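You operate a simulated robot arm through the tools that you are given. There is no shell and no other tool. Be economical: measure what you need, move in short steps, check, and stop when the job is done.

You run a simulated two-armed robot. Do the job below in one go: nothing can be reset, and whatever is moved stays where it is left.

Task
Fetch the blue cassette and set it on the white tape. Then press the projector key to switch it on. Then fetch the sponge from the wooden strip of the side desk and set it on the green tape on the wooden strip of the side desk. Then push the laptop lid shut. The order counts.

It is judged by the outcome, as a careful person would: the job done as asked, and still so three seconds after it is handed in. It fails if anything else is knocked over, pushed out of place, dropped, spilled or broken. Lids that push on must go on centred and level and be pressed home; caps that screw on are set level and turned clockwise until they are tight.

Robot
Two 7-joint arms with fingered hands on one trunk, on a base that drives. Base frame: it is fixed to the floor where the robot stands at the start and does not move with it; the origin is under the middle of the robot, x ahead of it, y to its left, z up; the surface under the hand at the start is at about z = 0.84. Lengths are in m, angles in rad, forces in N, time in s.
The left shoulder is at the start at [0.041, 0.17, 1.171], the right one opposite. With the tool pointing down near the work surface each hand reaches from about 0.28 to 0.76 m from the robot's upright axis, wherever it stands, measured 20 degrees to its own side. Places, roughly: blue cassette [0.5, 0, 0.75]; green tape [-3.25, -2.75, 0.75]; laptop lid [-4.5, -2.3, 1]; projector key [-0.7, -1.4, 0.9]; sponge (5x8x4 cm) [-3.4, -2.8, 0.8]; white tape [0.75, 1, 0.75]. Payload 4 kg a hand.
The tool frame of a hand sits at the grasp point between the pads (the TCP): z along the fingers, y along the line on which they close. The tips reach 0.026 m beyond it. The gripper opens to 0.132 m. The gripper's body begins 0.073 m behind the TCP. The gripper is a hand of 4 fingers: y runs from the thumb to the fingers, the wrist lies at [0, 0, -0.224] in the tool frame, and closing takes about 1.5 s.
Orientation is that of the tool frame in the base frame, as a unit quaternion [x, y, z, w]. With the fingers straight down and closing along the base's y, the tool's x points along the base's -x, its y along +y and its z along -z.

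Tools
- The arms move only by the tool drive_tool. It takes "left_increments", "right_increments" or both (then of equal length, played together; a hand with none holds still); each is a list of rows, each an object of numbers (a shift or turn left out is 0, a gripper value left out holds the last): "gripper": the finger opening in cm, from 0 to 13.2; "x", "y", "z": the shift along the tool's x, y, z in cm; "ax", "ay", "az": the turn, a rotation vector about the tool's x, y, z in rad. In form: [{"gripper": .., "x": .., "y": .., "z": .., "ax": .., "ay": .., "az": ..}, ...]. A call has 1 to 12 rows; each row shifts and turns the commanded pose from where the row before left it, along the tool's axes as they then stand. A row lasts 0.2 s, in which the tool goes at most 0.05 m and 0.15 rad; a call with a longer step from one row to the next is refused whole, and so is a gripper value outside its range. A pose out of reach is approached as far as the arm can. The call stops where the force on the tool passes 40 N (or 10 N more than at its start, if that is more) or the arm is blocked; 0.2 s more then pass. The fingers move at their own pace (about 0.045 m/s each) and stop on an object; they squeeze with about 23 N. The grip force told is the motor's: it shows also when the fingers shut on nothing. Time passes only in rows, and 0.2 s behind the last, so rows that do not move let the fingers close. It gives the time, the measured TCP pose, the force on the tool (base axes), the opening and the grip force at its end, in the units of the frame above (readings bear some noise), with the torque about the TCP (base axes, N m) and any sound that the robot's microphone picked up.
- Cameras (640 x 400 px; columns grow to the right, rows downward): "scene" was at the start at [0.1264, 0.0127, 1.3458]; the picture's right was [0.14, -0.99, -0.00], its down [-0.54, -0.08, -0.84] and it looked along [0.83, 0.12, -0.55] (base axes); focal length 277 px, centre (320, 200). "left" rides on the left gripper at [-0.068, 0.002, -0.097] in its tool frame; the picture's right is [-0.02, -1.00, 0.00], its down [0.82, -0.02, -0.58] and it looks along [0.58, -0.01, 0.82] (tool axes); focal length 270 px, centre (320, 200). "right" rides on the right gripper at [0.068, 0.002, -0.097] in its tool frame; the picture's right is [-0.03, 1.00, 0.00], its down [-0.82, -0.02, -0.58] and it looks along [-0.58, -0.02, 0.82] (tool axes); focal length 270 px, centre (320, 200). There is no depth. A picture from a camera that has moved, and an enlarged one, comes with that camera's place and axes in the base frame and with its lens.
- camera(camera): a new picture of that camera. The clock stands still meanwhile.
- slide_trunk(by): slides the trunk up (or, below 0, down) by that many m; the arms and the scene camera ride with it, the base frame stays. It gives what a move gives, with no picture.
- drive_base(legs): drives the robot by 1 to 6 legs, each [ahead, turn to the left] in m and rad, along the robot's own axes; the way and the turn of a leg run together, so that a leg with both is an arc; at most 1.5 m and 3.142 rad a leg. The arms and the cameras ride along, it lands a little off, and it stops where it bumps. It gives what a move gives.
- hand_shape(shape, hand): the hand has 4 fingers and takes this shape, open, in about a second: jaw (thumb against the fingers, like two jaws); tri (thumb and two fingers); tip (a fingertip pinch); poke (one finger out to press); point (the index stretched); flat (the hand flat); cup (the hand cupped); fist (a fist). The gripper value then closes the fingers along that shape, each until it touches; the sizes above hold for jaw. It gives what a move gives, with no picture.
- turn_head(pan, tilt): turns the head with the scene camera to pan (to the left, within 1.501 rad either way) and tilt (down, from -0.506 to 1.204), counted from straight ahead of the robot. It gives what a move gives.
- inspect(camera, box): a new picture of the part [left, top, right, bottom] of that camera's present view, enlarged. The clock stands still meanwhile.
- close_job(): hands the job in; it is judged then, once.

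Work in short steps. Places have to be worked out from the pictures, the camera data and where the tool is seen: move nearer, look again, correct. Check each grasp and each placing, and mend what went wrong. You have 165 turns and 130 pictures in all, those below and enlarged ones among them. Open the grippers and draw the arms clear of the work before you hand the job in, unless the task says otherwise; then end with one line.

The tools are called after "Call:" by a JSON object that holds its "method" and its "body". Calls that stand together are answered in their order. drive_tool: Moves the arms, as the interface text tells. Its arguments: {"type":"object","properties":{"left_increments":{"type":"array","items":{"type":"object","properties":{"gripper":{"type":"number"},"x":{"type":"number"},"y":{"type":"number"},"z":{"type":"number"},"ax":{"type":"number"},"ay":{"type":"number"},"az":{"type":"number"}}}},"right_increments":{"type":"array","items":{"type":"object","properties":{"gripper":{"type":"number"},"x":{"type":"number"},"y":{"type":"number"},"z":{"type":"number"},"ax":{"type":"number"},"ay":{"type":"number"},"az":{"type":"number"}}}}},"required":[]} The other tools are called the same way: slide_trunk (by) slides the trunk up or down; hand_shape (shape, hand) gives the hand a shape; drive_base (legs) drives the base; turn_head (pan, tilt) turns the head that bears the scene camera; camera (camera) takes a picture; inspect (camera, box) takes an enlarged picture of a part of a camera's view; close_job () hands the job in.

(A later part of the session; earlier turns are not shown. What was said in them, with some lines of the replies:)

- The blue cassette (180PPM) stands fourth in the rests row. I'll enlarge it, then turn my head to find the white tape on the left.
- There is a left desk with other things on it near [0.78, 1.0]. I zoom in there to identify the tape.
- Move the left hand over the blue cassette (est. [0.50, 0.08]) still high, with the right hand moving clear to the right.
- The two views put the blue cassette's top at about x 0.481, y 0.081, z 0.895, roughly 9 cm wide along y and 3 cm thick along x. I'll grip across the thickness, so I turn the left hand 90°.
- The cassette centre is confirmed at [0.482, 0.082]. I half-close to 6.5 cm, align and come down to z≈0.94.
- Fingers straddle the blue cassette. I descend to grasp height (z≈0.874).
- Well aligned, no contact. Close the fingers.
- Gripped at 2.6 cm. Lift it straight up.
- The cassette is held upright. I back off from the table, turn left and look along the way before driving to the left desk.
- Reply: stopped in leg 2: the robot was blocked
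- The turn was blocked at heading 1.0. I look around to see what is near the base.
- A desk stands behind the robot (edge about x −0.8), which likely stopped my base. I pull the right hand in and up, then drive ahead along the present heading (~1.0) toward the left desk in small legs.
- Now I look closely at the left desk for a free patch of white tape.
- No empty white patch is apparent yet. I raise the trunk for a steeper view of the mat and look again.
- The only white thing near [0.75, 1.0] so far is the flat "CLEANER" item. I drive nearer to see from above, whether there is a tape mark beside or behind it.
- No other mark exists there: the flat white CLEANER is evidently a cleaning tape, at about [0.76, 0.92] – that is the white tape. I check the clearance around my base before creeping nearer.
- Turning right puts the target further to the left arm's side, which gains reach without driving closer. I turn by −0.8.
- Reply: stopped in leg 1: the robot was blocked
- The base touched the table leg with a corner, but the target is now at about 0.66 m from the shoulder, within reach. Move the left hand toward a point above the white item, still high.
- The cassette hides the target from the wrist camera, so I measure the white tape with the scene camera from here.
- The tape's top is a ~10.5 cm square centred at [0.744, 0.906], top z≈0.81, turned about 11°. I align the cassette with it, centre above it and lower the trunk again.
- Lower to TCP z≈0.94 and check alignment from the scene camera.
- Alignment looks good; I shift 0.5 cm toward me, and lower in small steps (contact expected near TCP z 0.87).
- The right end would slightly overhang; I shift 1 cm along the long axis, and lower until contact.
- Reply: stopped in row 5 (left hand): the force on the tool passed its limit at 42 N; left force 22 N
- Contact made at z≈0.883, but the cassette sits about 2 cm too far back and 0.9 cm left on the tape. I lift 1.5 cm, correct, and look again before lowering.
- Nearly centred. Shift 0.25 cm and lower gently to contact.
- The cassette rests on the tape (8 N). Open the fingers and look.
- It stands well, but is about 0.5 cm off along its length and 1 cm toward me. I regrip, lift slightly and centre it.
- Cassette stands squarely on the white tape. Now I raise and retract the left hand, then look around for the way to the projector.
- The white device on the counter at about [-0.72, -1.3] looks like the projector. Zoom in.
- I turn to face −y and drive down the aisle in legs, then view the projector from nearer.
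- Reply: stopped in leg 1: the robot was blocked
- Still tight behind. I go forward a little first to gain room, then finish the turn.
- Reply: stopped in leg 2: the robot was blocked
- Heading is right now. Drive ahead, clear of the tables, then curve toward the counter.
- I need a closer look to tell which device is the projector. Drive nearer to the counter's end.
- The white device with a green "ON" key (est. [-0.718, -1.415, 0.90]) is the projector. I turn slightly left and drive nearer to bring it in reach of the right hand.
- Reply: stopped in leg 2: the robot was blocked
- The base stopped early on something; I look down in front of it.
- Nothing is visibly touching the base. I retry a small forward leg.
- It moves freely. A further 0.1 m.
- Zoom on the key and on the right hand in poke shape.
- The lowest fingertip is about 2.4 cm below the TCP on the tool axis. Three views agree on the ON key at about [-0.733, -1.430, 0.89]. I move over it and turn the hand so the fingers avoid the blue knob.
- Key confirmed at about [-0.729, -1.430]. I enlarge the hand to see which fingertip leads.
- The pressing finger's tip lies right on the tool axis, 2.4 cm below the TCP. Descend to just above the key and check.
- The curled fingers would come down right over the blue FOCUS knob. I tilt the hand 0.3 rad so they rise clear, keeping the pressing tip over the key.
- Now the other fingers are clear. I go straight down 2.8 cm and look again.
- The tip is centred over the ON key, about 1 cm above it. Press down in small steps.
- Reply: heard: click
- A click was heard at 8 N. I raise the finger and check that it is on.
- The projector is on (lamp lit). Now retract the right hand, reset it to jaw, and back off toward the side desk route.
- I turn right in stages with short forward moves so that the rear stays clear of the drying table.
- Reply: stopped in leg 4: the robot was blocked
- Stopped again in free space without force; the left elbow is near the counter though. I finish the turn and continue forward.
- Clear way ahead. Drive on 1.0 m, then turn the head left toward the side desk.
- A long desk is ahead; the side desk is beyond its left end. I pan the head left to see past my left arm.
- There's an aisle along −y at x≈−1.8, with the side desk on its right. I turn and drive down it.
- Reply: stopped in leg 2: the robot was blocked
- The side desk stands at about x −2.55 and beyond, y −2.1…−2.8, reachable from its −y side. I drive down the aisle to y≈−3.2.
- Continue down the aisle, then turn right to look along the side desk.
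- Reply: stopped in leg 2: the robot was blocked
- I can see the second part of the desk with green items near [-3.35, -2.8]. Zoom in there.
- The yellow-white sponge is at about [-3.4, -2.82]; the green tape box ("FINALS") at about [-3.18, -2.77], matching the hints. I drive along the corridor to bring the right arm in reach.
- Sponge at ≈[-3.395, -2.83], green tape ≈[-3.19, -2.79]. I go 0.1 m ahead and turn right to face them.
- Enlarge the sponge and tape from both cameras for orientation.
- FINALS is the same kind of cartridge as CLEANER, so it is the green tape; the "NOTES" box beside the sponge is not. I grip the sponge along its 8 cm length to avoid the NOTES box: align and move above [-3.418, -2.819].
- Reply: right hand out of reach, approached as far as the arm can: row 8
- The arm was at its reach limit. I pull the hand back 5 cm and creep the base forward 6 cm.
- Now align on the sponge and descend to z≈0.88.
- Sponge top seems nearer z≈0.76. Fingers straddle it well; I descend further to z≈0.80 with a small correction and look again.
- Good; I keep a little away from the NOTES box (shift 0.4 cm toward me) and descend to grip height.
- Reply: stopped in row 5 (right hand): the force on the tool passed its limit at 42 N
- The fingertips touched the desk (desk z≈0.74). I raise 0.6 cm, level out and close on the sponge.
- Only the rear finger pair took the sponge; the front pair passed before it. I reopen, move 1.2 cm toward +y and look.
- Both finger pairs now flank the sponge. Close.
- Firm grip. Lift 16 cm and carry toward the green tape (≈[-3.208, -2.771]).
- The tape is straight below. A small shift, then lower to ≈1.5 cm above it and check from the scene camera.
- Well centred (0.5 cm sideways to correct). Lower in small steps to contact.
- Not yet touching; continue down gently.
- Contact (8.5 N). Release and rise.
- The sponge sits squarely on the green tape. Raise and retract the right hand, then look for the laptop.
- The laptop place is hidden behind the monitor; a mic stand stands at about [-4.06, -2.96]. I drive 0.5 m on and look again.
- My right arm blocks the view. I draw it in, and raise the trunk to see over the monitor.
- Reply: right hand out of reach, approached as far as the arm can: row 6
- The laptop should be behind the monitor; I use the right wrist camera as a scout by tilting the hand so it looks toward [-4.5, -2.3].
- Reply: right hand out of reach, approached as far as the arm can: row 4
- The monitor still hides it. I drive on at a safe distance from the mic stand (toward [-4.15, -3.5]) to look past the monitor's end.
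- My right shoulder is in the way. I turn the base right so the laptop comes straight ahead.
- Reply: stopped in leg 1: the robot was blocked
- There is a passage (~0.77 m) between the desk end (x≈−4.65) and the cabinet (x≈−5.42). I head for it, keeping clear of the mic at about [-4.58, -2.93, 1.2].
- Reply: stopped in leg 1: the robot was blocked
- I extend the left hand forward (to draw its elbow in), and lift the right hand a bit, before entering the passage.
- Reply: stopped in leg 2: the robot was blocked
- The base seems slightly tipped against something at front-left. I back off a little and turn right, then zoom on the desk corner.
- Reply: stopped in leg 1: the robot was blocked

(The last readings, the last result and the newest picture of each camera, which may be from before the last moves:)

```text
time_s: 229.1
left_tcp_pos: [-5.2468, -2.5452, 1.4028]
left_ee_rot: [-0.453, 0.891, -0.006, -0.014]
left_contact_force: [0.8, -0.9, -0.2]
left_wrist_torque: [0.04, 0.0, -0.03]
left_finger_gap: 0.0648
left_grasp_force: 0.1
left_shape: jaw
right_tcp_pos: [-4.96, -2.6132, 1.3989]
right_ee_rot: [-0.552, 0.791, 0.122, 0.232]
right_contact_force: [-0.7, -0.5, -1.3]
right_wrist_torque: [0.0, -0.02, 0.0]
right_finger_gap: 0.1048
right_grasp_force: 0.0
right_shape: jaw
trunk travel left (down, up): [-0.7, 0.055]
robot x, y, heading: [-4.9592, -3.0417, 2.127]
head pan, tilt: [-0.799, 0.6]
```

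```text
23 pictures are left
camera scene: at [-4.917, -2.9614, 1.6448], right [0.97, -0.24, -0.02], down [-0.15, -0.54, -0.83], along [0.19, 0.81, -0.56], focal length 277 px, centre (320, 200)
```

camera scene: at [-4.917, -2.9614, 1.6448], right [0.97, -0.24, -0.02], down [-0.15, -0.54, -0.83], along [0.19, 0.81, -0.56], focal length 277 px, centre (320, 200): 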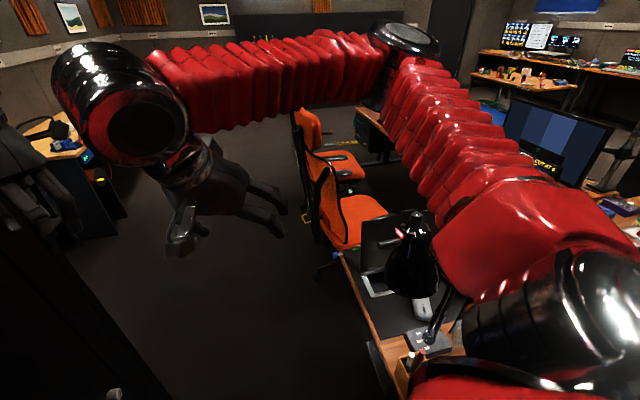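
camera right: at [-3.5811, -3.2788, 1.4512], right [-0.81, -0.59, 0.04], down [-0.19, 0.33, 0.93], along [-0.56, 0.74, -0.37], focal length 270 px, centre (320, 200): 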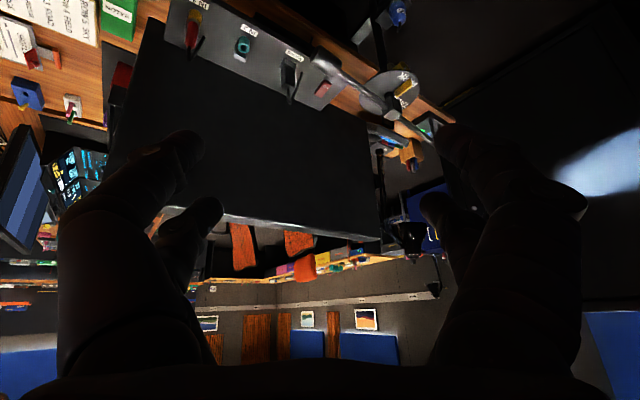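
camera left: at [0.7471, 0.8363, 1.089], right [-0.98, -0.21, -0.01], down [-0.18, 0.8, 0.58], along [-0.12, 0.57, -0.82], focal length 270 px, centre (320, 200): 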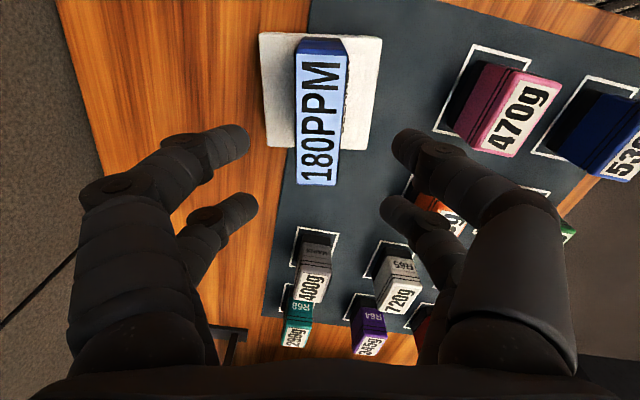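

The robot is pitched a few degrees; I look down and left to see what holds it.

Call:
{"method": "turn_head", "body": {"pan": 1.0, "tilt": 0.8}}

Call:
{"method": "camera", "body": {"camera": "scene"}}

Call:
{"method": "turn_head", "body": {"pan": -0.2, "tilt": 1.2}}

Call:
{"method": "camera", "body": {"camera": "scene"}}

```text
time_s: 230.9
left_tcp_pos: [-5.2478, -2.5452, 1.4031]
left_ee_rot: [-0.454, 0.891, -0.005, -0.014]
left_contact_force: [-0.4, 0.2, 0.3]
left_wrist_torque: [0.0, -0.01, 0.01]
left_finger_gap: 0.0645
left_grasp_force: 0.0
left_shape: jaw
right_tcp_pos: [-4.9605, -2.6126, 1.3966]
right_ee_rot: [-0.554, 0.79, 0.123, 0.231]
right_contact_force: [-0.4, -0.1, -0.6]
right_wrist_torque: [-0.05, 0.01, 0.02]
right_finger_gap: 0.1049
right_grasp_force: 0.0
right_shape: jaw
trunk travel left (down, up): [-0.7, 0.055]
robot x, y, heading: [-4.9597, -3.0405, 2.13]
head pan, tilt: [1.0, 0.799]
```

```text
22 pictures are left
camera scene: at [-5.0191, -3.0449, 1.6295], right [0.01, 1.0, 0.01], down [0.7, 0.0, -0.71], along [-0.71, 0.01, -0.7], focal length 277 px, centre (320, 200)
```

scene: 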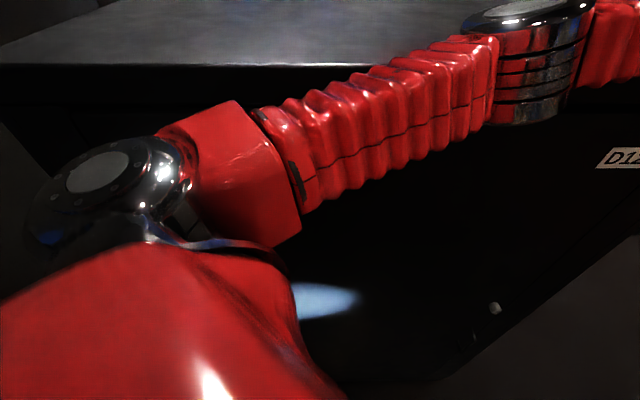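

```text
time_s: 232.3
left_tcp_pos: [-5.247, -2.5446, 1.4039]
left_ee_rot: [-0.453, 0.891, -0.005, -0.014]
left_contact_force: [0.8, 0.1, 0.0]
left_wrist_torque: [0.0, 0.01, -0.03]
left_finger_gap: 0.0647
left_grasp_force: 0.0
left_shape: jaw
right_tcp_pos: [-4.96, -2.6125, 1.3973]
right_ee_rot: [-0.553, 0.791, 0.122, 0.233]
right_contact_force: [-0.5, 0.1, -0.5]
right_wrist_torque: [0.02, 0.03, 0.03]
right_finger_gap: 0.1047
right_grasp_force: 0.0
right_shape: jaw
trunk travel left (down, up): [-0.7, 0.055]
robot x, y, heading: [-4.9594, -3.043, 2.13]
head pan, tilt: [-0.201, 1.201]
```

```text
21 pictures are left
camera scene: at [-4.9585, -2.9931, 1.6011], right [0.94, 0.35, -0.02], down [0.32, -0.87, -0.37], along [-0.14, 0.35, -0.93], focal length 277 px, centre (320, 200)
```

scene: 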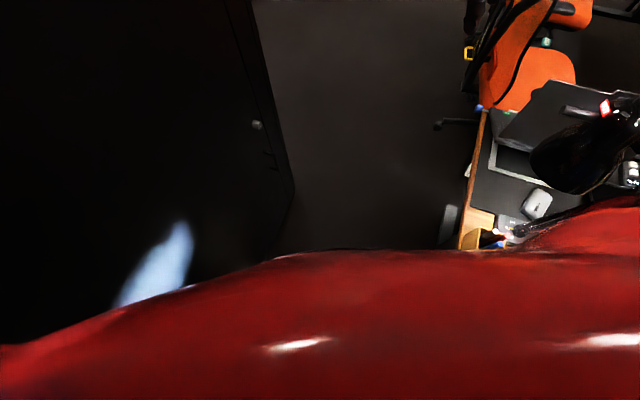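

The left elbow (≈[-5.38, -2.77, 1.5]) is pressing on the cabinet. I move the left hand right and forward to draw the elbow off.

Call:
{"method": "drive_tool", "body": {"left_increments": [{"x": -3, "y": -0.8}, {"x": -3, "y": -0.8}, {"x": -3, "y": -0.8}, {"x": -3, "y": -0.8}, {"x": -3, "y": -0.8}, {}, {}]}}

```text
time_s: 233.9
left_tcp_pos: [-5.2011, -2.4902, 1.3866]
left_ee_rot: [-0.463, 0.886, -0.012, -0.007]
left_contact_force: [1.4, 0.5, 0.4]
left_wrist_torque: [-0.04, 0.01, -0.03]
left_finger_gap: 0.0648
left_grasp_force: 0.0
left_shape: jaw
left hand out of reach, approached as far as the arm can: row 3, 4, 5
right_tcp_pos: [-4.9823, -2.6044, 1.3945]
right_ee_rot: [-0.555, 0.789, 0.115, 0.237]
right_contact_force: [-0.3, -0.1, 0.5]
right_wrist_torque: [-0.01, 0.03, 0.0]
right_finger_gap: 0.1048
right_grasp_force: 0.0
right_shape: jaw
trunk travel left (down, up): [-0.7, 0.055]
robot x, y, heading: [-4.9595, -3.042, 2.13]
head pan, tilt: [-0.201, 1.201]
```

The arm is at its limit that way. Turning the base right should bring the elbow away from the cabinet.

Call:
{"method": "drive_base", "body": {"legs": [[0, -0.3]]}}

```text
time_s: 234.9
left_tcp_pos: [-5.1619, -2.4772, 1.3939]
left_ee_rot: [-0.431, 0.902, -0.007, -0.002]
left_contact_force: [1.2, 0.2, 0.0]
left_wrist_torque: [-0.01, 0.07, 0.0]
left_finger_gap: 0.0649
left_grasp_force: 0.1
left_shape: jaw
right_tcp_pos: [-4.9551, -2.6054, 1.395]
right_ee_rot: [-0.528, 0.807, 0.107, 0.241]
right_contact_force: [0.3, -0.6, -0.4]
right_wrist_torque: [-0.01, 0.01, 0.02]
right_finger_gap: 0.1049
right_grasp_force: 0.0
right_shape: jaw
trunk travel left (down, up): [-0.7, 0.055]
robot x, y, heading: [-4.9655, -3.0442, 2.063]
head pan, tilt: [-0.201, 1.201]
stopped in leg 1: the robot was blocked; the commanded pose is now the measured one
```

It made some progress; again.

Call:
{"method": "drive_base", "body": {"legs": [[0, -0.3]]}}

```text
time_s: 236.0
left_tcp_pos: [-5.1514, -2.4562, 1.4383]
left_ee_rot: [-0.431, 0.902, 0.009, 0.0]
left_contact_force: [0.8, -0.4, 0.9]
left_wrist_torque: [0.0, -0.02, 0.02]
left_finger_gap: 0.0653
left_grasp_force: 0.0
left_shape: jaw
right_tcp_pos: [-4.8929, -2.6142, 1.3949]
right_ee_rot: [-0.47, 0.843, 0.088, 0.248]
right_contact_force: [0.5, -0.2, -0.5]
right_wrist_torque: [0.02, 0.04, 0.02]
right_finger_gap: 0.105
right_grasp_force: 0.1
right_shape: jaw
trunk travel left (down, up): [-0.7, 0.055]
robot x, y, heading: [-4.9731, -3.0502, 1.916]
head pan, tilt: [-0.201, 1.201]
stopped in leg 1: the force on the tool passed its limit at 64 N (the readings are from after the stop); the commanded pose is now the measured one
```

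A force was felt on a hand. I look toward the left arm.

Call:
{"method": "turn_head", "body": {"pan": 0.5, "tilt": 0.5}}

Call:
{"method": "camera", "body": {"camera": "scene"}}

```text
time_s: 237.0
left_tcp_pos: [-5.1542, -2.4553, 1.4389]
left_ee_rot: [-0.43, 0.903, 0.009, 0.0]
left_contact_force: [0.0, -0.4, 0.8]
left_wrist_torque: [-0.01, 0.01, -0.02]
left_finger_gap: 0.0651
left_grasp_force: 0.1
left_shape: jaw
right_tcp_pos: [-4.8957, -2.6138, 1.395]
right_ee_rot: [-0.47, 0.843, 0.089, 0.248]
right_contact_force: [0.0, 0.1, 0.1]
right_wrist_torque: [0.01, 0.03, -0.03]
right_finger_gap: 0.1049
right_grasp_force: 0.0
right_shape: jaw
trunk travel left (down, up): [-0.7, 0.055]
robot x, y, heading: [-4.9746, -3.0504, 1.916]
head pan, tilt: [0.499, 0.499]
```

```text
20 pictures are left
camera scene: at [-5.0452, -2.9782, 1.6539], right [0.66, 0.75, 0.0], down [0.36, -0.32, -0.88], along [-0.66, 0.58, -0.48], focal length 277 px, centre (320, 200)
```

scene: 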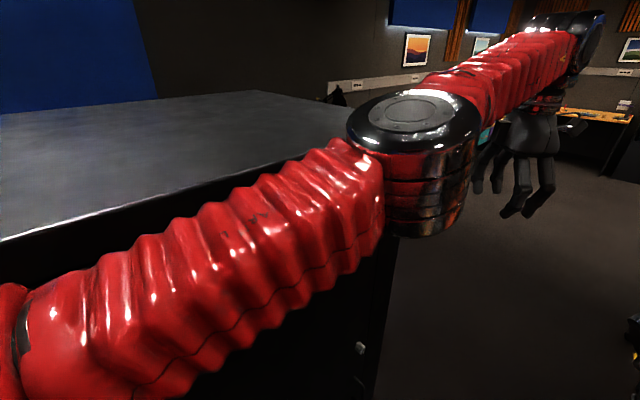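

The elbow is free and the robot level again. Continue turning right, then creep forward.

Call:
{"method": "drive_base", "body": {"legs": [[0, -0.3], [0.15, 0]]}}

```text
time_s: 238.2
left_tcp_pos: [-5.0603, -2.4323, 1.437]
left_ee_rot: [-0.356, 0.934, 0.002, 0.006]
left_contact_force: [-0.1, -0.2, 0.4]
left_wrist_torque: [0.05, 0.01, -0.02]
left_finger_gap: 0.0647
left_grasp_force: 0.1
left_shape: jaw
right_tcp_pos: [-4.8179, -2.6356, 1.3964]
right_ee_rot: [-0.389, 0.883, 0.067, 0.255]
right_contact_force: [1.1, 0.1, 0.2]
right_wrist_torque: [0.02, 0.08, 0.07]
right_finger_gap: 0.1049
right_grasp_force: 0.0
right_shape: jaw
trunk travel left (down, up): [-0.7, 0.055]
robot x, y, heading: [-4.9793, -3.0514, 1.738]
head pan, tilt: [0.499, 0.499]
stopped in leg 1: the robot was blocked; the commanded pose is now the measured one
```

Turn done to 1.74. Now forward a bit.

Call:
{"method": "drive_base", "body": {"legs": [[0.2, 0]]}}

Call:
{"method": "turn_head", "body": {"pan": -0.75, "tilt": 0.85}}

Call:
{"method": "camera", "body": {"camera": "scene"}}

```text
time_s: 239.8
left_tcp_pos: [-5.094, -2.2363, 1.4355]
left_ee_rot: [-0.355, 0.935, 0.002, 0.007]
left_contact_force: [-0.4, 0.9, -0.2]
left_wrist_torque: [-0.02, 0.01, 0.0]
left_finger_gap: 0.0649
left_grasp_force: 0.0
left_shape: jaw
right_tcp_pos: [-4.8526, -2.4369, 1.3957]
right_ee_rot: [-0.389, 0.883, 0.066, 0.255]
right_contact_force: [-0.2, 0.1, -0.2]
right_wrist_torque: [0.05, 0.0, -0.01]
right_finger_gap: 0.105
right_grasp_force: 0.0
right_shape: jaw
trunk travel left (down, up): [-0.7, 0.055]
robot x, y, heading: [-5.0186, -2.8541, 1.735]
head pan, tilt: [0.499, 0.499]
```

```text
time_s: 241.3
left_tcp_pos: [-5.0947, -2.2368, 1.4362]
left_ee_rot: [-0.356, 0.934, 0.002, 0.008]
left_contact_force: [0.0, 0.2, -0.4]
left_wrist_torque: [-0.01, 0.01, 0.03]
left_finger_gap: 0.0649
left_grasp_force: 0.1
left_shape: jaw
right_tcp_pos: [-4.8519, -2.439, 1.3963]
right_ee_rot: [-0.389, 0.883, 0.065, 0.256]
right_contact_force: [0.8, 1.1, -0.2]
right_wrist_torque: [0.01, 0.0, -0.03]
right_finger_gap: 0.1049
right_grasp_force: 0.1
right_shape: jaw
trunk travel left (down, up): [-0.7, 0.055]
robot x, y, heading: [-5.0154, -2.853, 1.736]
head pan, tilt: [-0.75, 0.85]
```

```text
19 pictures are left
camera scene: at [-4.9751, -2.7788, 1.6241], right [0.83, -0.55, 0.0], down [-0.41, -0.63, -0.66], along [0.36, 0.55, -0.75], focal length 277 px, centre (320, 200)
```

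scene: 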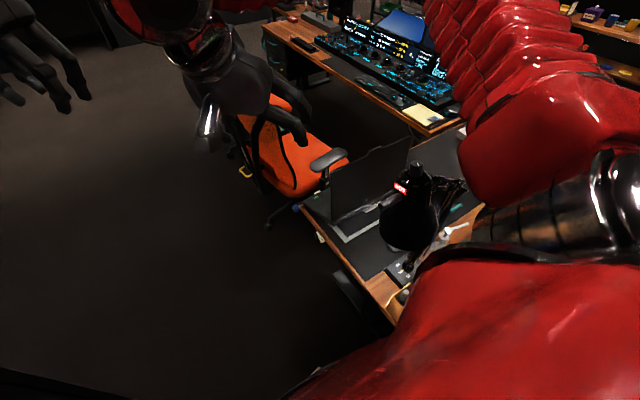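

Call:
{"method": "inspect", "body": {"camera": "scene", "box": [290, 110, 482, 270]}}

```text
2.50 times, centred on (386, 190) of scene
camera zoom: at [-4.9751, -2.7788, 1.6241], right [0.83, -0.55, 0.0], down [-0.41, -0.63, -0.66], along [0.36, 0.55, -0.75], focal length 693 px, centre (155, 225)
```

zoom: 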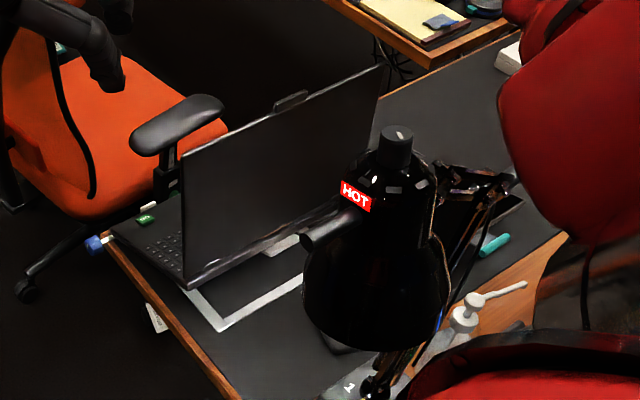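

I now see the laptop: the back of its lid faces me, hinge about y −2.29 (x −4.59…−4.21), lid nearly upright to z≈1.02; the keyboard lies on the +y side. A hot lamp head hangs at about [-4.65, -2.61, 1.21] – to be avoided. I turn right a bit and drive forward to bring the right arm beside the lid.

Call:
{"method": "drive_base", "body": {"legs": [[0, -0.25]]}}

Call:
{"method": "drive_base", "body": {"legs": [[0.25, 0]]}}

```text
time_s: 242.7
left_tcp_pos: [-4.9596, -2.2348, 1.4312]
left_ee_rot: [-0.247, 0.969, -0.003, 0.006]
left_contact_force: [-0.5, -0.6, -0.3]
left_wrist_torque: [0.0, 0.0, -0.03]
left_finger_gap: 0.0649
left_grasp_force: 0.1
left_shape: jaw
right_tcp_pos: [-4.761, -2.4877, 1.3974]
right_ee_rot: [-0.282, 0.923, 0.035, 0.261]
right_contact_force: [0.0, 0.3, -0.3]
right_wrist_torque: [0.05, 0.02, -0.03]
right_finger_gap: 0.1047
right_grasp_force: 0.0
right_shape: jaw
trunk travel left (down, up): [-0.7, 0.055]
robot x, y, heading: [-5.0316, -2.8539, 1.493]
head pan, tilt: [-0.75, 0.85]
stopped in leg 1: the robot was blocked; the commanded pose is now the measured one
```

```text
time_s: 244.5
left_tcp_pos: [-4.9404, -1.9855, 1.4303]
left_ee_rot: [-0.245, 0.969, -0.002, 0.007]
left_contact_force: [0.7, -0.5, -0.1]
left_wrist_torque: [0.02, 0.03, -0.02]
left_finger_gap: 0.0646
left_grasp_force: 0.1
left_shape: jaw
right_tcp_pos: [-4.7439, -2.238, 1.3979]
right_ee_rot: [-0.281, 0.922, 0.034, 0.262]
right_contact_force: [0.3, 0.3, 1.0]
right_wrist_torque: [0.03, 0.04, 0.04]
right_finger_gap: 0.105
right_grasp_force: 0.2
right_shape: jaw
trunk travel left (down, up): [-0.7, 0.055]
robot x, y, heading: [-5.0091, -2.6024, 1.495]
head pan, tilt: [-0.75, 0.85]
```

Forward was free. I drive 0.2 m more so the lamp lies behind my right arm.

Call:
{"method": "drive_base", "body": {"legs": [[0.2, 0]]}}

Call:
{"method": "turn_head", "body": {"pan": -1.1, "tilt": 0.85}}

Call:
{"method": "camera", "body": {"camera": "scene"}}

```text
time_s: 246.1
left_tcp_pos: [-4.9227, -1.7836, 1.4313]
left_ee_rot: [-0.245, 0.969, -0.002, 0.008]
left_contact_force: [0.2, 0.7, 0.0]
left_wrist_torque: [-0.04, 0.02, 0.02]
left_finger_gap: 0.065
left_grasp_force: 0.1
left_shape: jaw
right_tcp_pos: [-4.7275, -2.0379, 1.398]
right_ee_rot: [-0.281, 0.923, 0.034, 0.261]
right_contact_force: [-0.1, 0.6, 0.7]
right_wrist_torque: [-0.02, -0.01, 0.01]
right_finger_gap: 0.1047
right_grasp_force: 0.1
right_shape: jaw
trunk travel left (down, up): [-0.7, 0.055]
robot x, y, heading: [-4.9967, -2.4063, 1.489]
head pan, tilt: [-0.75, 0.85]
```

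```text
time_s: 246.9
left_tcp_pos: [-4.9229, -1.7848, 1.4331]
left_ee_rot: [-0.245, 0.97, -0.001, 0.006]
left_contact_force: [0.2, 0.0, 1.1]
left_wrist_torque: [0.03, -0.01, -0.01]
left_finger_gap: 0.0648
left_grasp_force: 0.0
left_shape: jaw
right_tcp_pos: [-4.7269, -2.0391, 1.3983]
right_ee_rot: [-0.28, 0.923, 0.035, 0.262]
right_contact_force: [-0.1, 0.0, -0.3]
right_wrist_torque: [0.03, -0.01, 0.02]
right_finger_gap: 0.1048
right_grasp_force: 0.0
right_shape: jaw
trunk travel left (down, up): [-0.7, 0.055]
robot x, y, heading: [-4.9992, -2.4024, 1.495]
head pan, tilt: [-1.1, 0.85]
```

```text
17 pictures are left
camera scene: at [-4.9237, -2.3629, 1.6241], right [0.38, -0.92, 0.0], down [-0.69, -0.29, -0.66], along [0.61, 0.25, -0.75], focal length 277 px, centre (320, 200)
```

scene: 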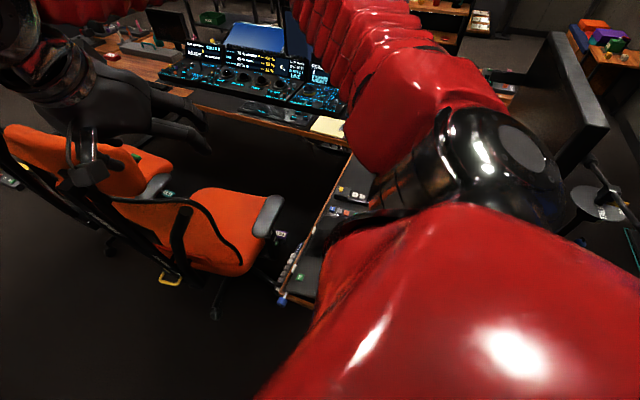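

The shoulder hides the laptop, so I'll use the right wrist camera. I bring the right hand back to a straight-down pose with its camera looking toward +y.

Call:
{"method": "drive_tool", "body": {"right_increments": [{"ay": 0.14, "gripper": 0}, {"ay": 0.14}, {"ay": 0.14}, {"ay": 0.13}, {"az": -0.135}, {"az": -0.135}, {"az": -0.135}, {"az": -0.135}, {"az": -0.135}, {"az": -0.135}, {"az": -0.135}, {}]}}

```text
time_s: 249.5
left_tcp_pos: [-4.9231, -1.7847, 1.4328]
left_ee_rot: [-0.244, 0.97, -0.002, 0.006]
left_contact_force: [-0.5, -0.4, -0.6]
left_wrist_torque: [0.01, 0.0, 0.01]
left_finger_gap: 0.0648
left_grasp_force: 0.1
left_shape: jaw
right_tcp_pos: [-4.7267, -2.0387, 1.3984]
right_ee_rot: [-0.685, 0.727, -0.039, -0.018]
right_contact_force: [-0.7, 0.1, -0.1]
right_wrist_torque: [0.0, -0.01, 0.01]
right_finger_gap: 0.0001
right_grasp_force: 23.1
right_shape: jaw
trunk travel left (down, up): [-0.7, 0.055]
robot x, y, heading: [-4.9966, -2.4005, 1.491]
head pan, tilt: [-1.1, 0.85]
```

Now move it behind the lid: to about [-4.50, -2.42], still high, and look.

Call:
{"method": "drive_tool", "body": {"right_increments": [{"x": 3.8, "y": -2.4, "z": 0.5}, {"x": 3.8, "y": -2.4, "z": 0.5}, {"x": 3.8, "y": -2.4, "z": 0.5}, {"x": 3.8, "y": -2.4, "z": 0.5}, {"x": 3.8, "y": -2.4, "z": 0.5}, {"x": 3.8, "y": -2.4, "z": 0.5}, {"x": 3.8, "y": -2.4, "z": 0.5}, {"x": 3.8, "y": -2.4, "z": 0.5}, {"x": 3.8, "y": -2.4, "z": 0.5}, {"x": 3.8, "y": -2.4, "z": 0.5}, {}]}}

Call:
{"method": "camera", "body": {"camera": "right"}}

```text
time_s: 251.9
left_tcp_pos: [-4.9241, -1.7842, 1.4327]
left_ee_rot: [-0.244, 0.97, -0.002, 0.007]
left_contact_force: [-0.2, 0.2, 0.1]
left_wrist_torque: [-0.04, 0.0, 0.01]
left_finger_gap: 0.0649
left_grasp_force: 0.1
left_shape: jaw
right_tcp_pos: [-4.4944, -2.4197, 1.4016]
right_ee_rot: [-0.686, 0.726, -0.04, -0.019]
right_contact_force: [-1.0, 0.2, -0.8]
right_wrist_torque: [0.01, 0.01, -0.03]
right_finger_gap: 0.0002
right_grasp_force: 22.9
right_shape: jaw
right hand out of reach, approached as far as the arm can: row 5, 6, 7
trunk travel left (down, up): [-0.7, 0.055]
robot x, y, heading: [-4.9939, -2.4047, 1.49]
head pan, tilt: [-1.1, 0.85]
```

```text
16 pictures are left
camera right: at [-4.5026, -2.4792, 1.5034], right [-1.0, 0.08, -0.03], down [0.05, 0.86, 0.51], along [0.07, 0.51, -0.86], focal length 270 px, centre (320, 200)
```

right: 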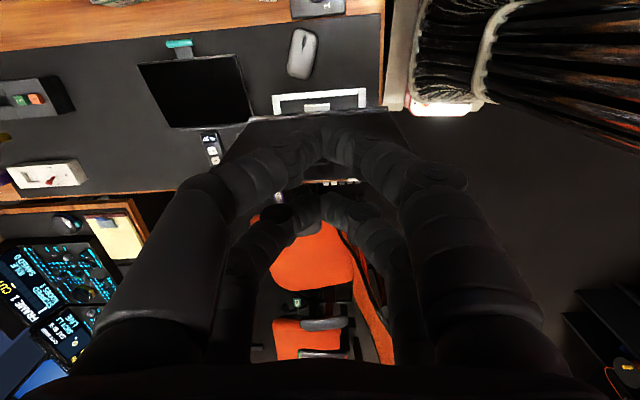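

The lid's top edge runs x −4.64…−4.28 at y≈−2.29, hinge y≈−2.31. I close the distance to the lid (to stay off the lamp arm) and lower to z≈1.08.

Call:
{"method": "drive_tool", "body": {"right_increments": [{"x": -3}, {"x": -2.5}, {"z": 4}, {"z": 4}, {"z": 4}, {"z": 4}, {"z": 4}, {"z": 4}, {"z": 4}, {"z": 4}, {}]}}

Call:
{"method": "camera", "body": {"camera": "right"}}

```text
time_s: 254.3
left_tcp_pos: [-4.9236, -1.7862, 1.4327]
left_ee_rot: [-0.244, 0.97, -0.002, 0.007]
left_contact_force: [-0.4, -0.4, -0.5]
left_wrist_torque: [0.03, -0.04, -0.06]
left_finger_gap: 0.0651
left_grasp_force: 0.1
left_shape: jaw
right_tcp_pos: [-4.4781, -2.3914, 1.0777]
right_ee_rot: [-0.685, 0.727, -0.038, -0.018]
right_contact_force: [-0.8, 1.2, -0.1]
right_wrist_torque: [0.0, -0.01, 0.0]
right_finger_gap: 0.0002
right_grasp_force: 22.9
right_shape: jaw
right hand out of reach, approached as far as the arm can: row 5
trunk travel left (down, up): [-0.7, 0.055]
robot x, y, heading: [-4.9972, -2.4002, 1.487]
head pan, tilt: [-1.1, 0.85]
```

```text
15 pictures are left
camera right: at [-4.4864, -2.4519, 1.1806], right [-1.0, 0.08, -0.03], down [0.05, 0.86, 0.51], along [0.07, 0.51, -0.86], focal length 270 px, centre (320, 200)
```

right: 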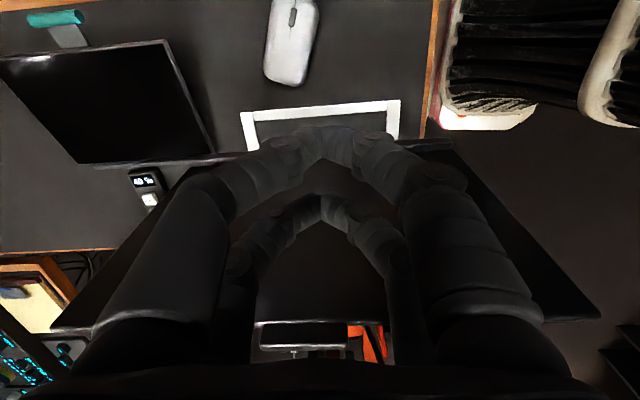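

From both wrist views the lid's top edge is at z≈1.09, y≈−2.32, centred at x≈−4.48, hinge z≈0.85. My closed fingers are just behind it. I lower 2 cm and push toward +y gently.

Call:
{"method": "drive_tool", "body": {"right_increments": [{"z": 2}, {"x": -2}, {"x": -2}, {"x": -1.5}, {"x": -1.5}, {"x": -1.5}, {"x": -1.5}, {}]}}

Call:
{"method": "camera", "body": {"camera": "right"}}

```text
time_s: 256.1
left_tcp_pos: [-4.9233, -1.7858, 1.4314]
left_ee_rot: [-0.245, 0.97, -0.002, 0.007]
left_contact_force: [0.3, -0.1, 0.5]
left_wrist_torque: [-0.02, -0.01, 0.0]
left_finger_gap: 0.0648
left_grasp_force: 0.0
left_shape: jaw
right_tcp_pos: [-4.4704, -2.2942, 1.0493]
right_ee_rot: [-0.686, 0.727, -0.038, -0.018]
right_contact_force: [-0.1, -1.2, 0.2]
right_wrist_torque: [0.01, 0.05, -0.03]
right_finger_gap: 0.0001
right_grasp_force: 22.9
right_shape: jaw
trunk travel left (down, up): [-0.7, 0.055]
robot x, y, heading: [-4.9965, -2.4035, 1.49]
head pan, tilt: [-1.1, 0.85]
```

```text
14 pictures are left
camera right: at [-4.4783, -2.3531, 1.1518], right [-1.0, 0.08, -0.03], down [0.05, 0.86, 0.51], along [0.07, 0.51, -0.86], focal length 270 px, centre (320, 200)
```

right: 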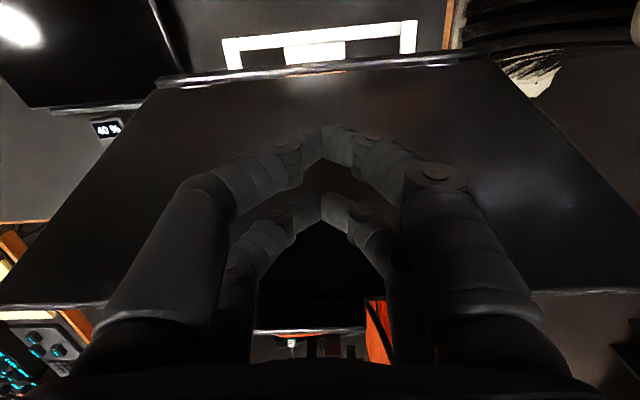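

The lid is turning with little force. I continue forward while sinking along its arc.

Call:
{"method": "drive_tool", "body": {"right_increments": [{"x": -1.6, "z": 0.5}, {"x": -1.6, "z": 0.5}, {"x": -1.6, "z": 0.7}, {"x": -1.6, "z": 0.8}, {"x": -1.6, "z": 1.0}, {"x": -1.2, "z": 1.2}, {"x": -1.0, "z": 1.4}, {}]}}

Call:
{"method": "camera", "body": {"camera": "right"}}

```text
time_s: 257.9
left_tcp_pos: [-4.9223, -1.7866, 1.4319]
left_ee_rot: [-0.244, 0.97, -0.002, 0.007]
left_contact_force: [0.0, 0.2, -0.5]
left_wrist_torque: [0.02, 0.01, -0.01]
left_finger_gap: 0.0647
left_grasp_force: 0.0
left_shape: jaw
right_tcp_pos: [-4.4625, -2.1978, 0.9815]
right_ee_rot: [-0.685, 0.727, -0.039, -0.018]
right_contact_force: [0.2, 0.2, -0.6]
right_wrist_torque: [-0.03, -0.04, -0.03]
right_finger_gap: 0.0002
right_grasp_force: 23.2
right_shape: jaw
trunk travel left (down, up): [-0.7, 0.055]
robot x, y, heading: [-4.9957, -2.4014, 1.489]
head pan, tilt: [-1.1, 0.85]
```

```text
13 pictures are left
camera right: at [-4.4712, -2.2571, 1.0832], right [-1.0, 0.08, -0.03], down [0.05, 0.86, 0.51], along [0.07, 0.51, -0.86], focal length 270 px, centre (320, 200)
```

right: 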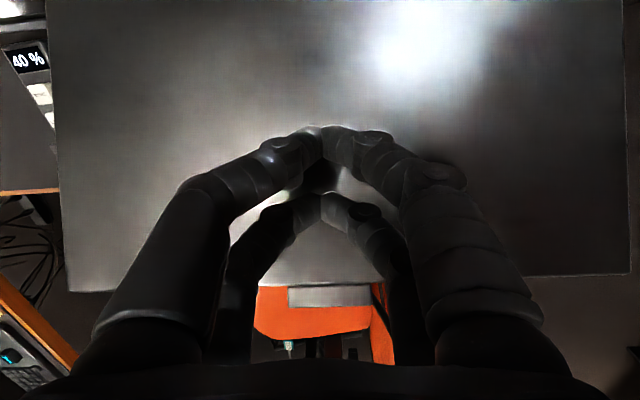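

The lid is at about 36° and the fingertips rest on it. Now press down with a little forward motion.

Call:
{"method": "drive_tool", "body": {"right_increments": [{"x": -0.8, "z": 1.5}, {"x": -0.6, "z": 1.5}, {"x": -0.4, "z": 1.5}, {"z": 1.5}, {"z": 1.2}, {"z": 1.0}, {"z": 0.7}, {}]}}

```text
time_s: 259.7
left_tcp_pos: [-4.9234, -1.7857, 1.4312]
left_ee_rot: [-0.245, 0.97, 0.0, 0.007]
left_contact_force: [-0.5, 0.7, -0.3]
left_wrist_torque: [-0.03, 0.02, -0.03]
left_finger_gap: 0.0652
left_grasp_force: 0.0
left_shape: jaw
right_tcp_pos: [-4.4594, -2.1866, 0.8906]
right_ee_rot: [-0.685, 0.727, -0.039, -0.018]
right_contact_force: [0.0, 0.0, -0.4]
right_wrist_torque: [-0.01, 0.0, 0.01]
right_finger_gap: 0.0001
right_grasp_force: 23.1
right_shape: jaw
trunk travel left (down, up): [-0.7, 0.055]
robot x, y, heading: [-5.0, -2.4062, 1.493]
head pan, tilt: [-1.1, 0.85]
```

No resistance yet; continue down in small steps until contact force.

Call:
{"method": "drive_tool", "body": {"right_increments": [{"z": 0.7}, {"z": 0.7}, {"z": 0.7}, {"z": 0.7}, {}]}}

Call:
{"method": "camera", "body": {"camera": "right"}}

```text
time_s: 260.9
left_tcp_pos: [-4.9221, -1.7853, 1.4311]
left_ee_rot: [-0.244, 0.97, -0.002, 0.006]
left_contact_force: [-0.6, -0.1, 0.9]
left_wrist_torque: [0.01, -0.01, 0.04]
left_finger_gap: 0.0646
left_grasp_force: 0.0
left_shape: jaw
right_tcp_pos: [-4.4582, -2.187, 0.8631]
right_ee_rot: [-0.685, 0.727, -0.038, -0.018]
right_contact_force: [-0.6, 0.1, 0.5]
right_wrist_torque: [0.0, -0.02, 0.0]
right_finger_gap: 0.0001
right_grasp_force: 23.1
right_shape: jaw
trunk travel left (down, up): [-0.7, 0.055]
robot x, y, heading: [-4.9986, -2.4022, 1.487]
head pan, tilt: [-1.1, 0.85]
```

```text
12 pictures are left
camera right: at [-4.4666, -2.2481, 0.9649], right [-1.0, 0.08, -0.03], down [0.05, 0.86, 0.51], along [0.07, 0.51, -0.86], focal length 270 px, centre (320, 200)
```

right: 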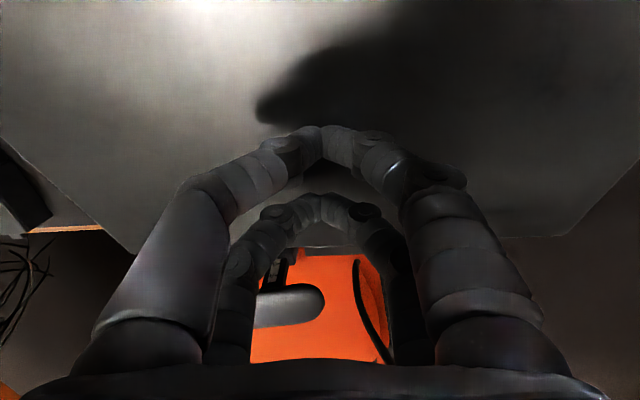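

The lid is nearly flat. Continue pressing until firm contact.

Call:
{"method": "drive_tool", "body": {"right_increments": [{"z": 0.6}, {"z": 0.6}, {"z": 0.6}, {"z": 0.6}, {"z": 0.6}, {"z": 0.6}, {}]}}

```text
time_s: 261.9
left_tcp_pos: [-4.9233, -1.7851, 1.4328]
left_ee_rot: [-0.244, 0.97, -0.003, 0.006]
left_contact_force: [0.8, 0.3, 0.3]
left_wrist_torque: [0.01, 0.04, -0.01]
left_finger_gap: 0.0648
left_grasp_force: 0.0
left_shape: jaw
right_tcp_pos: [-4.4555, -2.1822, 0.8461]
right_ee_rot: [-0.685, 0.728, -0.035, -0.013]
right_contact_force: [-3.8, 2.5, 21.5]
right_wrist_torque: [-0.51, 0.2, -0.14]
right_finger_gap: 0.0
right_grasp_force: 23.0
right_shape: jaw
trunk travel left (down, up): [-0.7, 0.055]
robot x, y, heading: [-4.9994, -2.4036, 1.492]
head pan, tilt: [-1.1, 0.85]
stopped in row 4 (right hand): the force on the tool passed its limit at 45 N (the readings are from after the stop); the commanded pose is now the measured one
```

Firm contact (45 N stop). Raise the hand and check that the lid stays shut.

Call:
{"method": "drive_tool", "body": {"right_increments": [{"z": -2}, {"z": -4}, {"z": -4}, {"z": -4}, {"z": -4}, {}]}}

Call:
{"method": "camera", "body": {"camera": "right"}}

```text
time_s: 263.3
left_tcp_pos: [-4.9227, -1.7854, 1.4322]
left_ee_rot: [-0.245, 0.97, -0.003, 0.006]
left_contact_force: [-0.2, 0.3, -0.6]
left_wrist_torque: [-0.05, 0.04, -0.01]
left_finger_gap: 0.0649
left_grasp_force: 0.0
left_shape: jaw
right_tcp_pos: [-4.4598, -2.1717, 1.0251]
right_ee_rot: [-0.684, 0.728, -0.036, -0.015]
right_contact_force: [0.1, 0.3, -0.1]
right_wrist_torque: [0.01, 0.01, 0.02]
right_finger_gap: 0.0001
right_grasp_force: 22.8
right_shape: jaw
trunk travel left (down, up): [-0.7, 0.055]
robot x, y, heading: [-4.9984, -2.4025, 1.493]
head pan, tilt: [-1.1, 0.85]
```

```text
11 pictures are left
camera right: at [-4.469, -2.2329, 1.1254], right [-1.0, 0.08, -0.04], down [0.05, 0.85, 0.52], along [0.07, 0.51, -0.85], focal length 270 px, centre (320, 200)
```

right: 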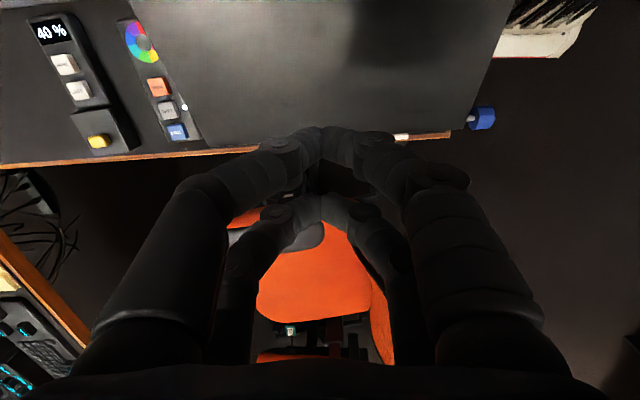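

It looks flat. To be sure it is fully shut, I press also near the front edge (y≈−2.11), where contact height should be the same (~0.82).

Call:
{"method": "drive_tool", "body": {"right_increments": [{"x": -3}, {"x": -2.5, "z": 4}, {"z": 4}, {"z": 4}, {"z": 2.5}, {"z": 0.6}, {"z": 0.6}, {"z": 0.6}, {"z": 0.6}, {"z": 0.6}, {"z": 0.6}, {}]}}

```text
time_s: 265.9
left_tcp_pos: [-4.9231, -1.7852, 1.4335]
left_ee_rot: [-0.244, 0.97, -0.002, 0.006]
left_contact_force: [-0.8, -0.5, 0.3]
left_wrist_torque: [-0.01, -0.04, -0.03]
left_finger_gap: 0.065
left_grasp_force: 0.1
left_shape: jaw
right_tcp_pos: [-4.4515, -2.1308, 0.8405]
right_ee_rot: [-0.685, 0.727, -0.037, -0.014]
right_contact_force: [-0.2, -0.6, -0.7]
right_wrist_torque: [0.03, -0.03, -0.01]
right_finger_gap: 0.0001
right_grasp_force: 22.7
right_shape: jaw
trunk travel left (down, up): [-0.7, 0.055]
robot x, y, heading: [-4.9933, -2.4073, 1.492]
head pan, tilt: [-1.1, 0.85]
```

Call:
{"method": "drive_tool", "body": {"right_increments": [{"z": 0.3}, {"z": 0.3}, {"z": 0.3}, {"z": 0.3}, {"z": 0.3}, {}]}}

```text
time_s: 267.3
left_tcp_pos: [-4.9246, -1.7851, 1.4332]
left_ee_rot: [-0.244, 0.97, -0.002, 0.007]
left_contact_force: [-1.2, 0.7, 1.1]
left_wrist_torque: [0.06, -0.02, 0.02]
left_finger_gap: 0.0649
left_grasp_force: 0.0
left_shape: jaw
right_tcp_pos: [-4.4507, -2.1304, 0.825]
right_ee_rot: [-0.685, 0.728, -0.036, -0.013]
right_contact_force: [0.4, 1.3, 7.3]
right_wrist_torque: [-0.1, 0.01, -0.01]
right_finger_gap: 0.0002
right_grasp_force: 22.8
right_shape: jaw
trunk travel left (down, up): [-0.7, 0.055]
robot x, y, heading: [-4.9979, -2.4026, 1.493]
head pan, tilt: [-1.1, 0.85]
```

Contact at 7 N here; press a little further to make sure it is home.

Call:
{"method": "drive_tool", "body": {"right_increments": [{"z": 0.3}, {"z": 0.3}, {"z": 0.3}, {}]}}

```text
time_s: 268.0
left_tcp_pos: [-4.9225, -1.7848, 1.4326]
left_ee_rot: [-0.245, 0.97, -0.002, 0.007]
left_contact_force: [-0.3, 0.0, -1.2]
left_wrist_torque: [-0.01, 0.01, 0.05]
left_finger_gap: 0.0647
left_grasp_force: 0.0
left_shape: jaw
right_tcp_pos: [-4.4478, -2.1256, 0.8236]
right_ee_rot: [-0.684, 0.729, -0.033, -0.01]
right_contact_force: [-3.5, 1.1, 16.9]
right_wrist_torque: [-0.39, 0.11, -0.06]
right_finger_gap: 0.0003
right_grasp_force: 23.2
right_shape: jaw
trunk travel left (down, up): [-0.7, 0.055]
robot x, y, heading: [-4.9978, -2.4019, 1.492]
head pan, tilt: [-1.1, 0.85]
stopped in row 3 (right hand): the force on the tool passed its limit at 42 N (the readings are from after the stop); the commanded pose is now the measured one
```

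Firm at the same height under 42 N – shut. Raise the hand high and draw it away from the desk, then look at the laptop.

Call:
{"method": "drive_tool", "body": {"right_increments": [{"z": -2}, {"z": -4.5}, {"z": -4.5}, {"z": -4.5}, {"z": -4.5}, {"z": -4.5}, {"z": -4.5}, {"z": -4.5}, {"z": -4.5}, {"z": -4.5}, {"z": -4.5}, {}]}}

Call:
{"method": "inspect", "body": {"camera": "right", "box": [120, 20, 480, 245]}}

```text
time_s: 270.6
left_tcp_pos: [-4.9227, -1.786, 1.4329]
left_ee_rot: [-0.244, 0.97, -0.002, 0.007]
left_contact_force: [-0.7, 0.3, 0.8]
left_wrist_torque: [-0.02, -0.01, 0.01]
left_finger_gap: 0.0648
left_grasp_force: 0.0
left_shape: jaw
right_tcp_pos: [-4.4636, -2.0978, 1.2923]
right_ee_rot: [-0.685, 0.728, -0.035, -0.011]
right_contact_force: [-0.9, 0.0, -0.4]
right_wrist_torque: [-0.01, 0.0, -0.01]
right_finger_gap: 0.0
right_grasp_force: 23.3
right_shape: jaw
trunk travel left (down, up): [-0.7, 0.055]
robot x, y, heading: [-4.9926, -2.4036, 1.489]
head pan, tilt: [-1.1, 0.85]
```

```text
1.78 times, centred on (300, 132) of right
camera zoom: at [-4.4738, -2.1588, 1.3925], right [-1.0, 0.09, -0.04], down [0.05, 0.85, 0.53], along [0.08, 0.52, -0.85], focal length 480 px, centre (356, 320)
```

zoom: 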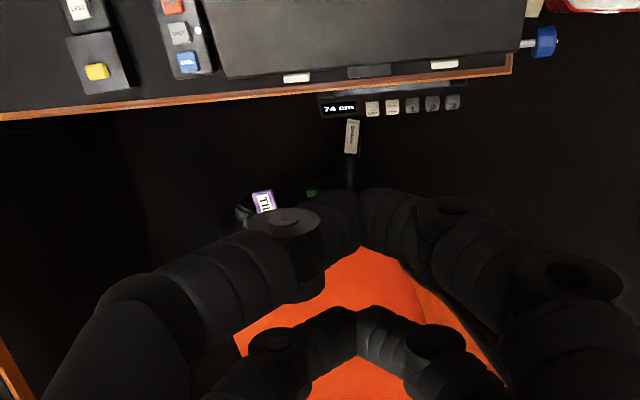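

I draw the right hand in toward the body, then back the base a little to view the laptop from the side with the scene camera.

Call:
{"method": "drive_tool", "body": {"right_increments": [{"z": -4}, {"z": -4}, {"z": -3, "y": 3}, {"y": 4}, {"y": 4}, {"y": 4}, {"y": 4}, {"y": 4}, {"y": 3}, {}]}}

Call:
{"method": "drive_base", "body": {"legs": [[-0.3, 0]]}}

Call:
{"method": "turn_head", "body": {"pan": -0.65, "tilt": 0.8}}

Call:
{"method": "camera", "body": {"camera": "scene"}}

```text
time_s: 272.8
left_tcp_pos: [-4.923, -1.7861, 1.4333]
left_ee_rot: [-0.244, 0.97, -0.002, 0.008]
left_contact_force: [0.4, 0.1, -0.1]
left_wrist_torque: [-0.04, -0.02, 0.0]
left_finger_gap: 0.0651
left_grasp_force: 0.1
left_shape: jaw
right_tcp_pos: [-4.7268, -2.0733, 1.3908]
right_ee_rot: [-0.684, 0.728, -0.035, -0.01]
right_contact_force: [0.0, -0.1, -0.5]
right_wrist_torque: [0.04, 0.0, -0.01]
right_finger_gap: 0.0
right_grasp_force: 23.1
right_shape: jaw
trunk travel left (down, up): [-0.7, 0.055]
robot x, y, heading: [-4.9977, -2.3997, 1.487]
head pan, tilt: [-1.1, 0.85]
```

```text
time_s: 274.9
left_tcp_pos: [-4.9479, -2.0881, 1.4328]
left_ee_rot: [-0.245, 0.969, -0.001, 0.007]
left_contact_force: [0.4, -0.5, -0.3]
left_wrist_torque: [0.01, 0.02, 0.03]
left_finger_gap: 0.0649
left_grasp_force: 0.0
left_shape: jaw
right_tcp_pos: [-4.7513, -2.3762, 1.3905]
right_ee_rot: [-0.684, 0.728, -0.035, -0.01]
right_contact_force: [0.7, -0.2, 1.4]
right_wrist_torque: [0.02, -0.04, -0.01]
right_finger_gap: 0.0002
right_grasp_force: 22.8
right_shape: jaw
trunk travel left (down, up): [-0.7, 0.055]
robot x, y, heading: [-5.0207, -2.7091, 1.5]
head pan, tilt: [-1.1, 0.85]
```

```text
time_s: 275.8
left_tcp_pos: [-4.9487, -2.0874, 1.4325]
left_ee_rot: [-0.245, 0.969, -0.003, 0.006]
left_contact_force: [0.6, -0.1, 0.6]
left_wrist_torque: [0.0, 0.03, 0.02]
left_finger_gap: 0.0646
left_grasp_force: 0.1
left_shape: jaw
right_tcp_pos: [-4.7508, -2.3748, 1.3912]
right_ee_rot: [-0.685, 0.728, -0.035, -0.011]
right_contact_force: [0.1, -0.2, 0.0]
right_wrist_torque: [-0.02, 0.01, 0.0]
right_finger_gap: 0.0003
right_grasp_force: 22.7
right_shape: jaw
trunk travel left (down, up): [-0.7, 0.055]
robot x, y, heading: [-5.024, -2.7044, 1.494]
head pan, tilt: [-0.649, 0.799]
```

```text
9 pictures are left
camera scene: at [-4.9661, -2.6338, 1.628], right [0.75, -0.67, 0.0], down [-0.48, -0.54, -0.7], along [0.46, 0.52, -0.72], focal length 277 px, centre (320, 200)
```

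scene: 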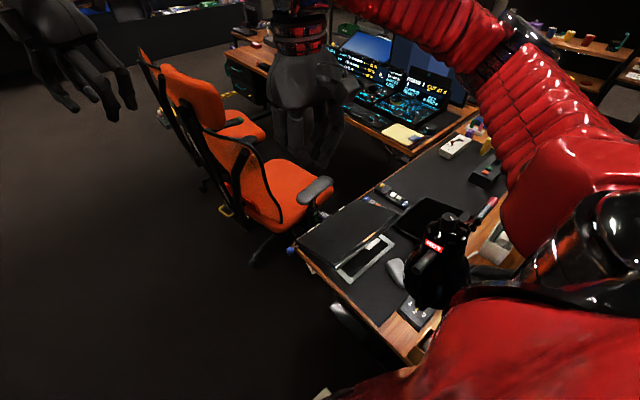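

Call:
{"method": "inspect", "body": {"camera": "scene", "box": [270, 170, 430, 290]}}

```text
3.33 times, centred on (350, 230) of scene
camera zoom: at [-4.9661, -2.6338, 1.628], right [0.75, -0.67, 0.0], down [-0.48, -0.54, -0.7], along [0.46, 0.52, -0.72], focal length 924 px, centre (220, 100)
```

zoom: 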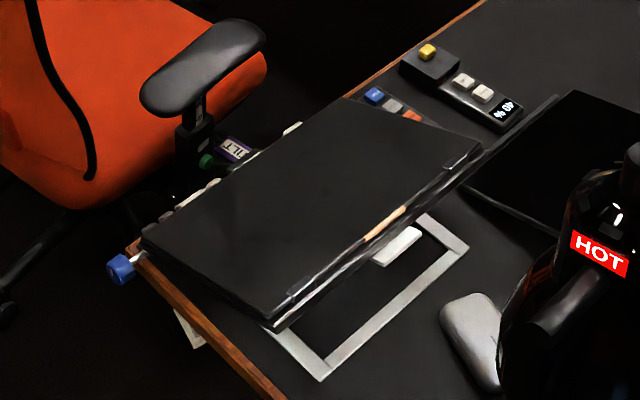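

The laptop, on its sloping stand, is shut flush, and the lamp, mouse and other things are untouched. I open both grippers, arms being clear of the work.

Call:
{"method": "drive_tool", "body": {"left_increments": [{"gripper": 13}, {}, {}, {}, {}, {}, {}], "right_increments": [{"gripper": 13}, {}, {}, {}, {}, {}, {}]}}

```text
time_s: 277.4
left_tcp_pos: [-4.9482, -2.0865, 1.4328]
left_ee_rot: [-0.245, 0.969, -0.002, 0.006]
left_contact_force: [-0.4, -0.4, -0.7]
left_wrist_torque: [0.03, -0.04, 0.0]
left_finger_gap: 0.13
left_grasp_force: 0.1
left_shape: jaw
right_tcp_pos: [-4.7519, -2.3754, 1.3909]
right_ee_rot: [-0.684, 0.728, -0.034, -0.01]
right_contact_force: [1.2, -0.1, -0.3]
right_wrist_torque: [0.03, 0.0, -0.01]
right_finger_gap: 0.1302
right_grasp_force: 0.0
right_shape: jaw
trunk travel left (down, up): [-0.7, 0.055]
robot x, y, heading: [-5.0173, -2.7064, 1.492]
head pan, tilt: [-0.649, 0.799]
```

All four steps are done in order, the grippers are open and the arms are clear; I hand the job in.

Call:
{"method": "close_job", "body": {}}

```text
The job is handed in.
```

I did all four steps in order and handed the job in: the blue cassette is on the white CLEANER tape, the projector is on, the sponge is on the green FINALS tape, and the laptop lid is shut. The base and left elbow bumped table legs and a cabinet on the way. I saw nothing moved, but I did not look at the cassette again after leaving that desk.
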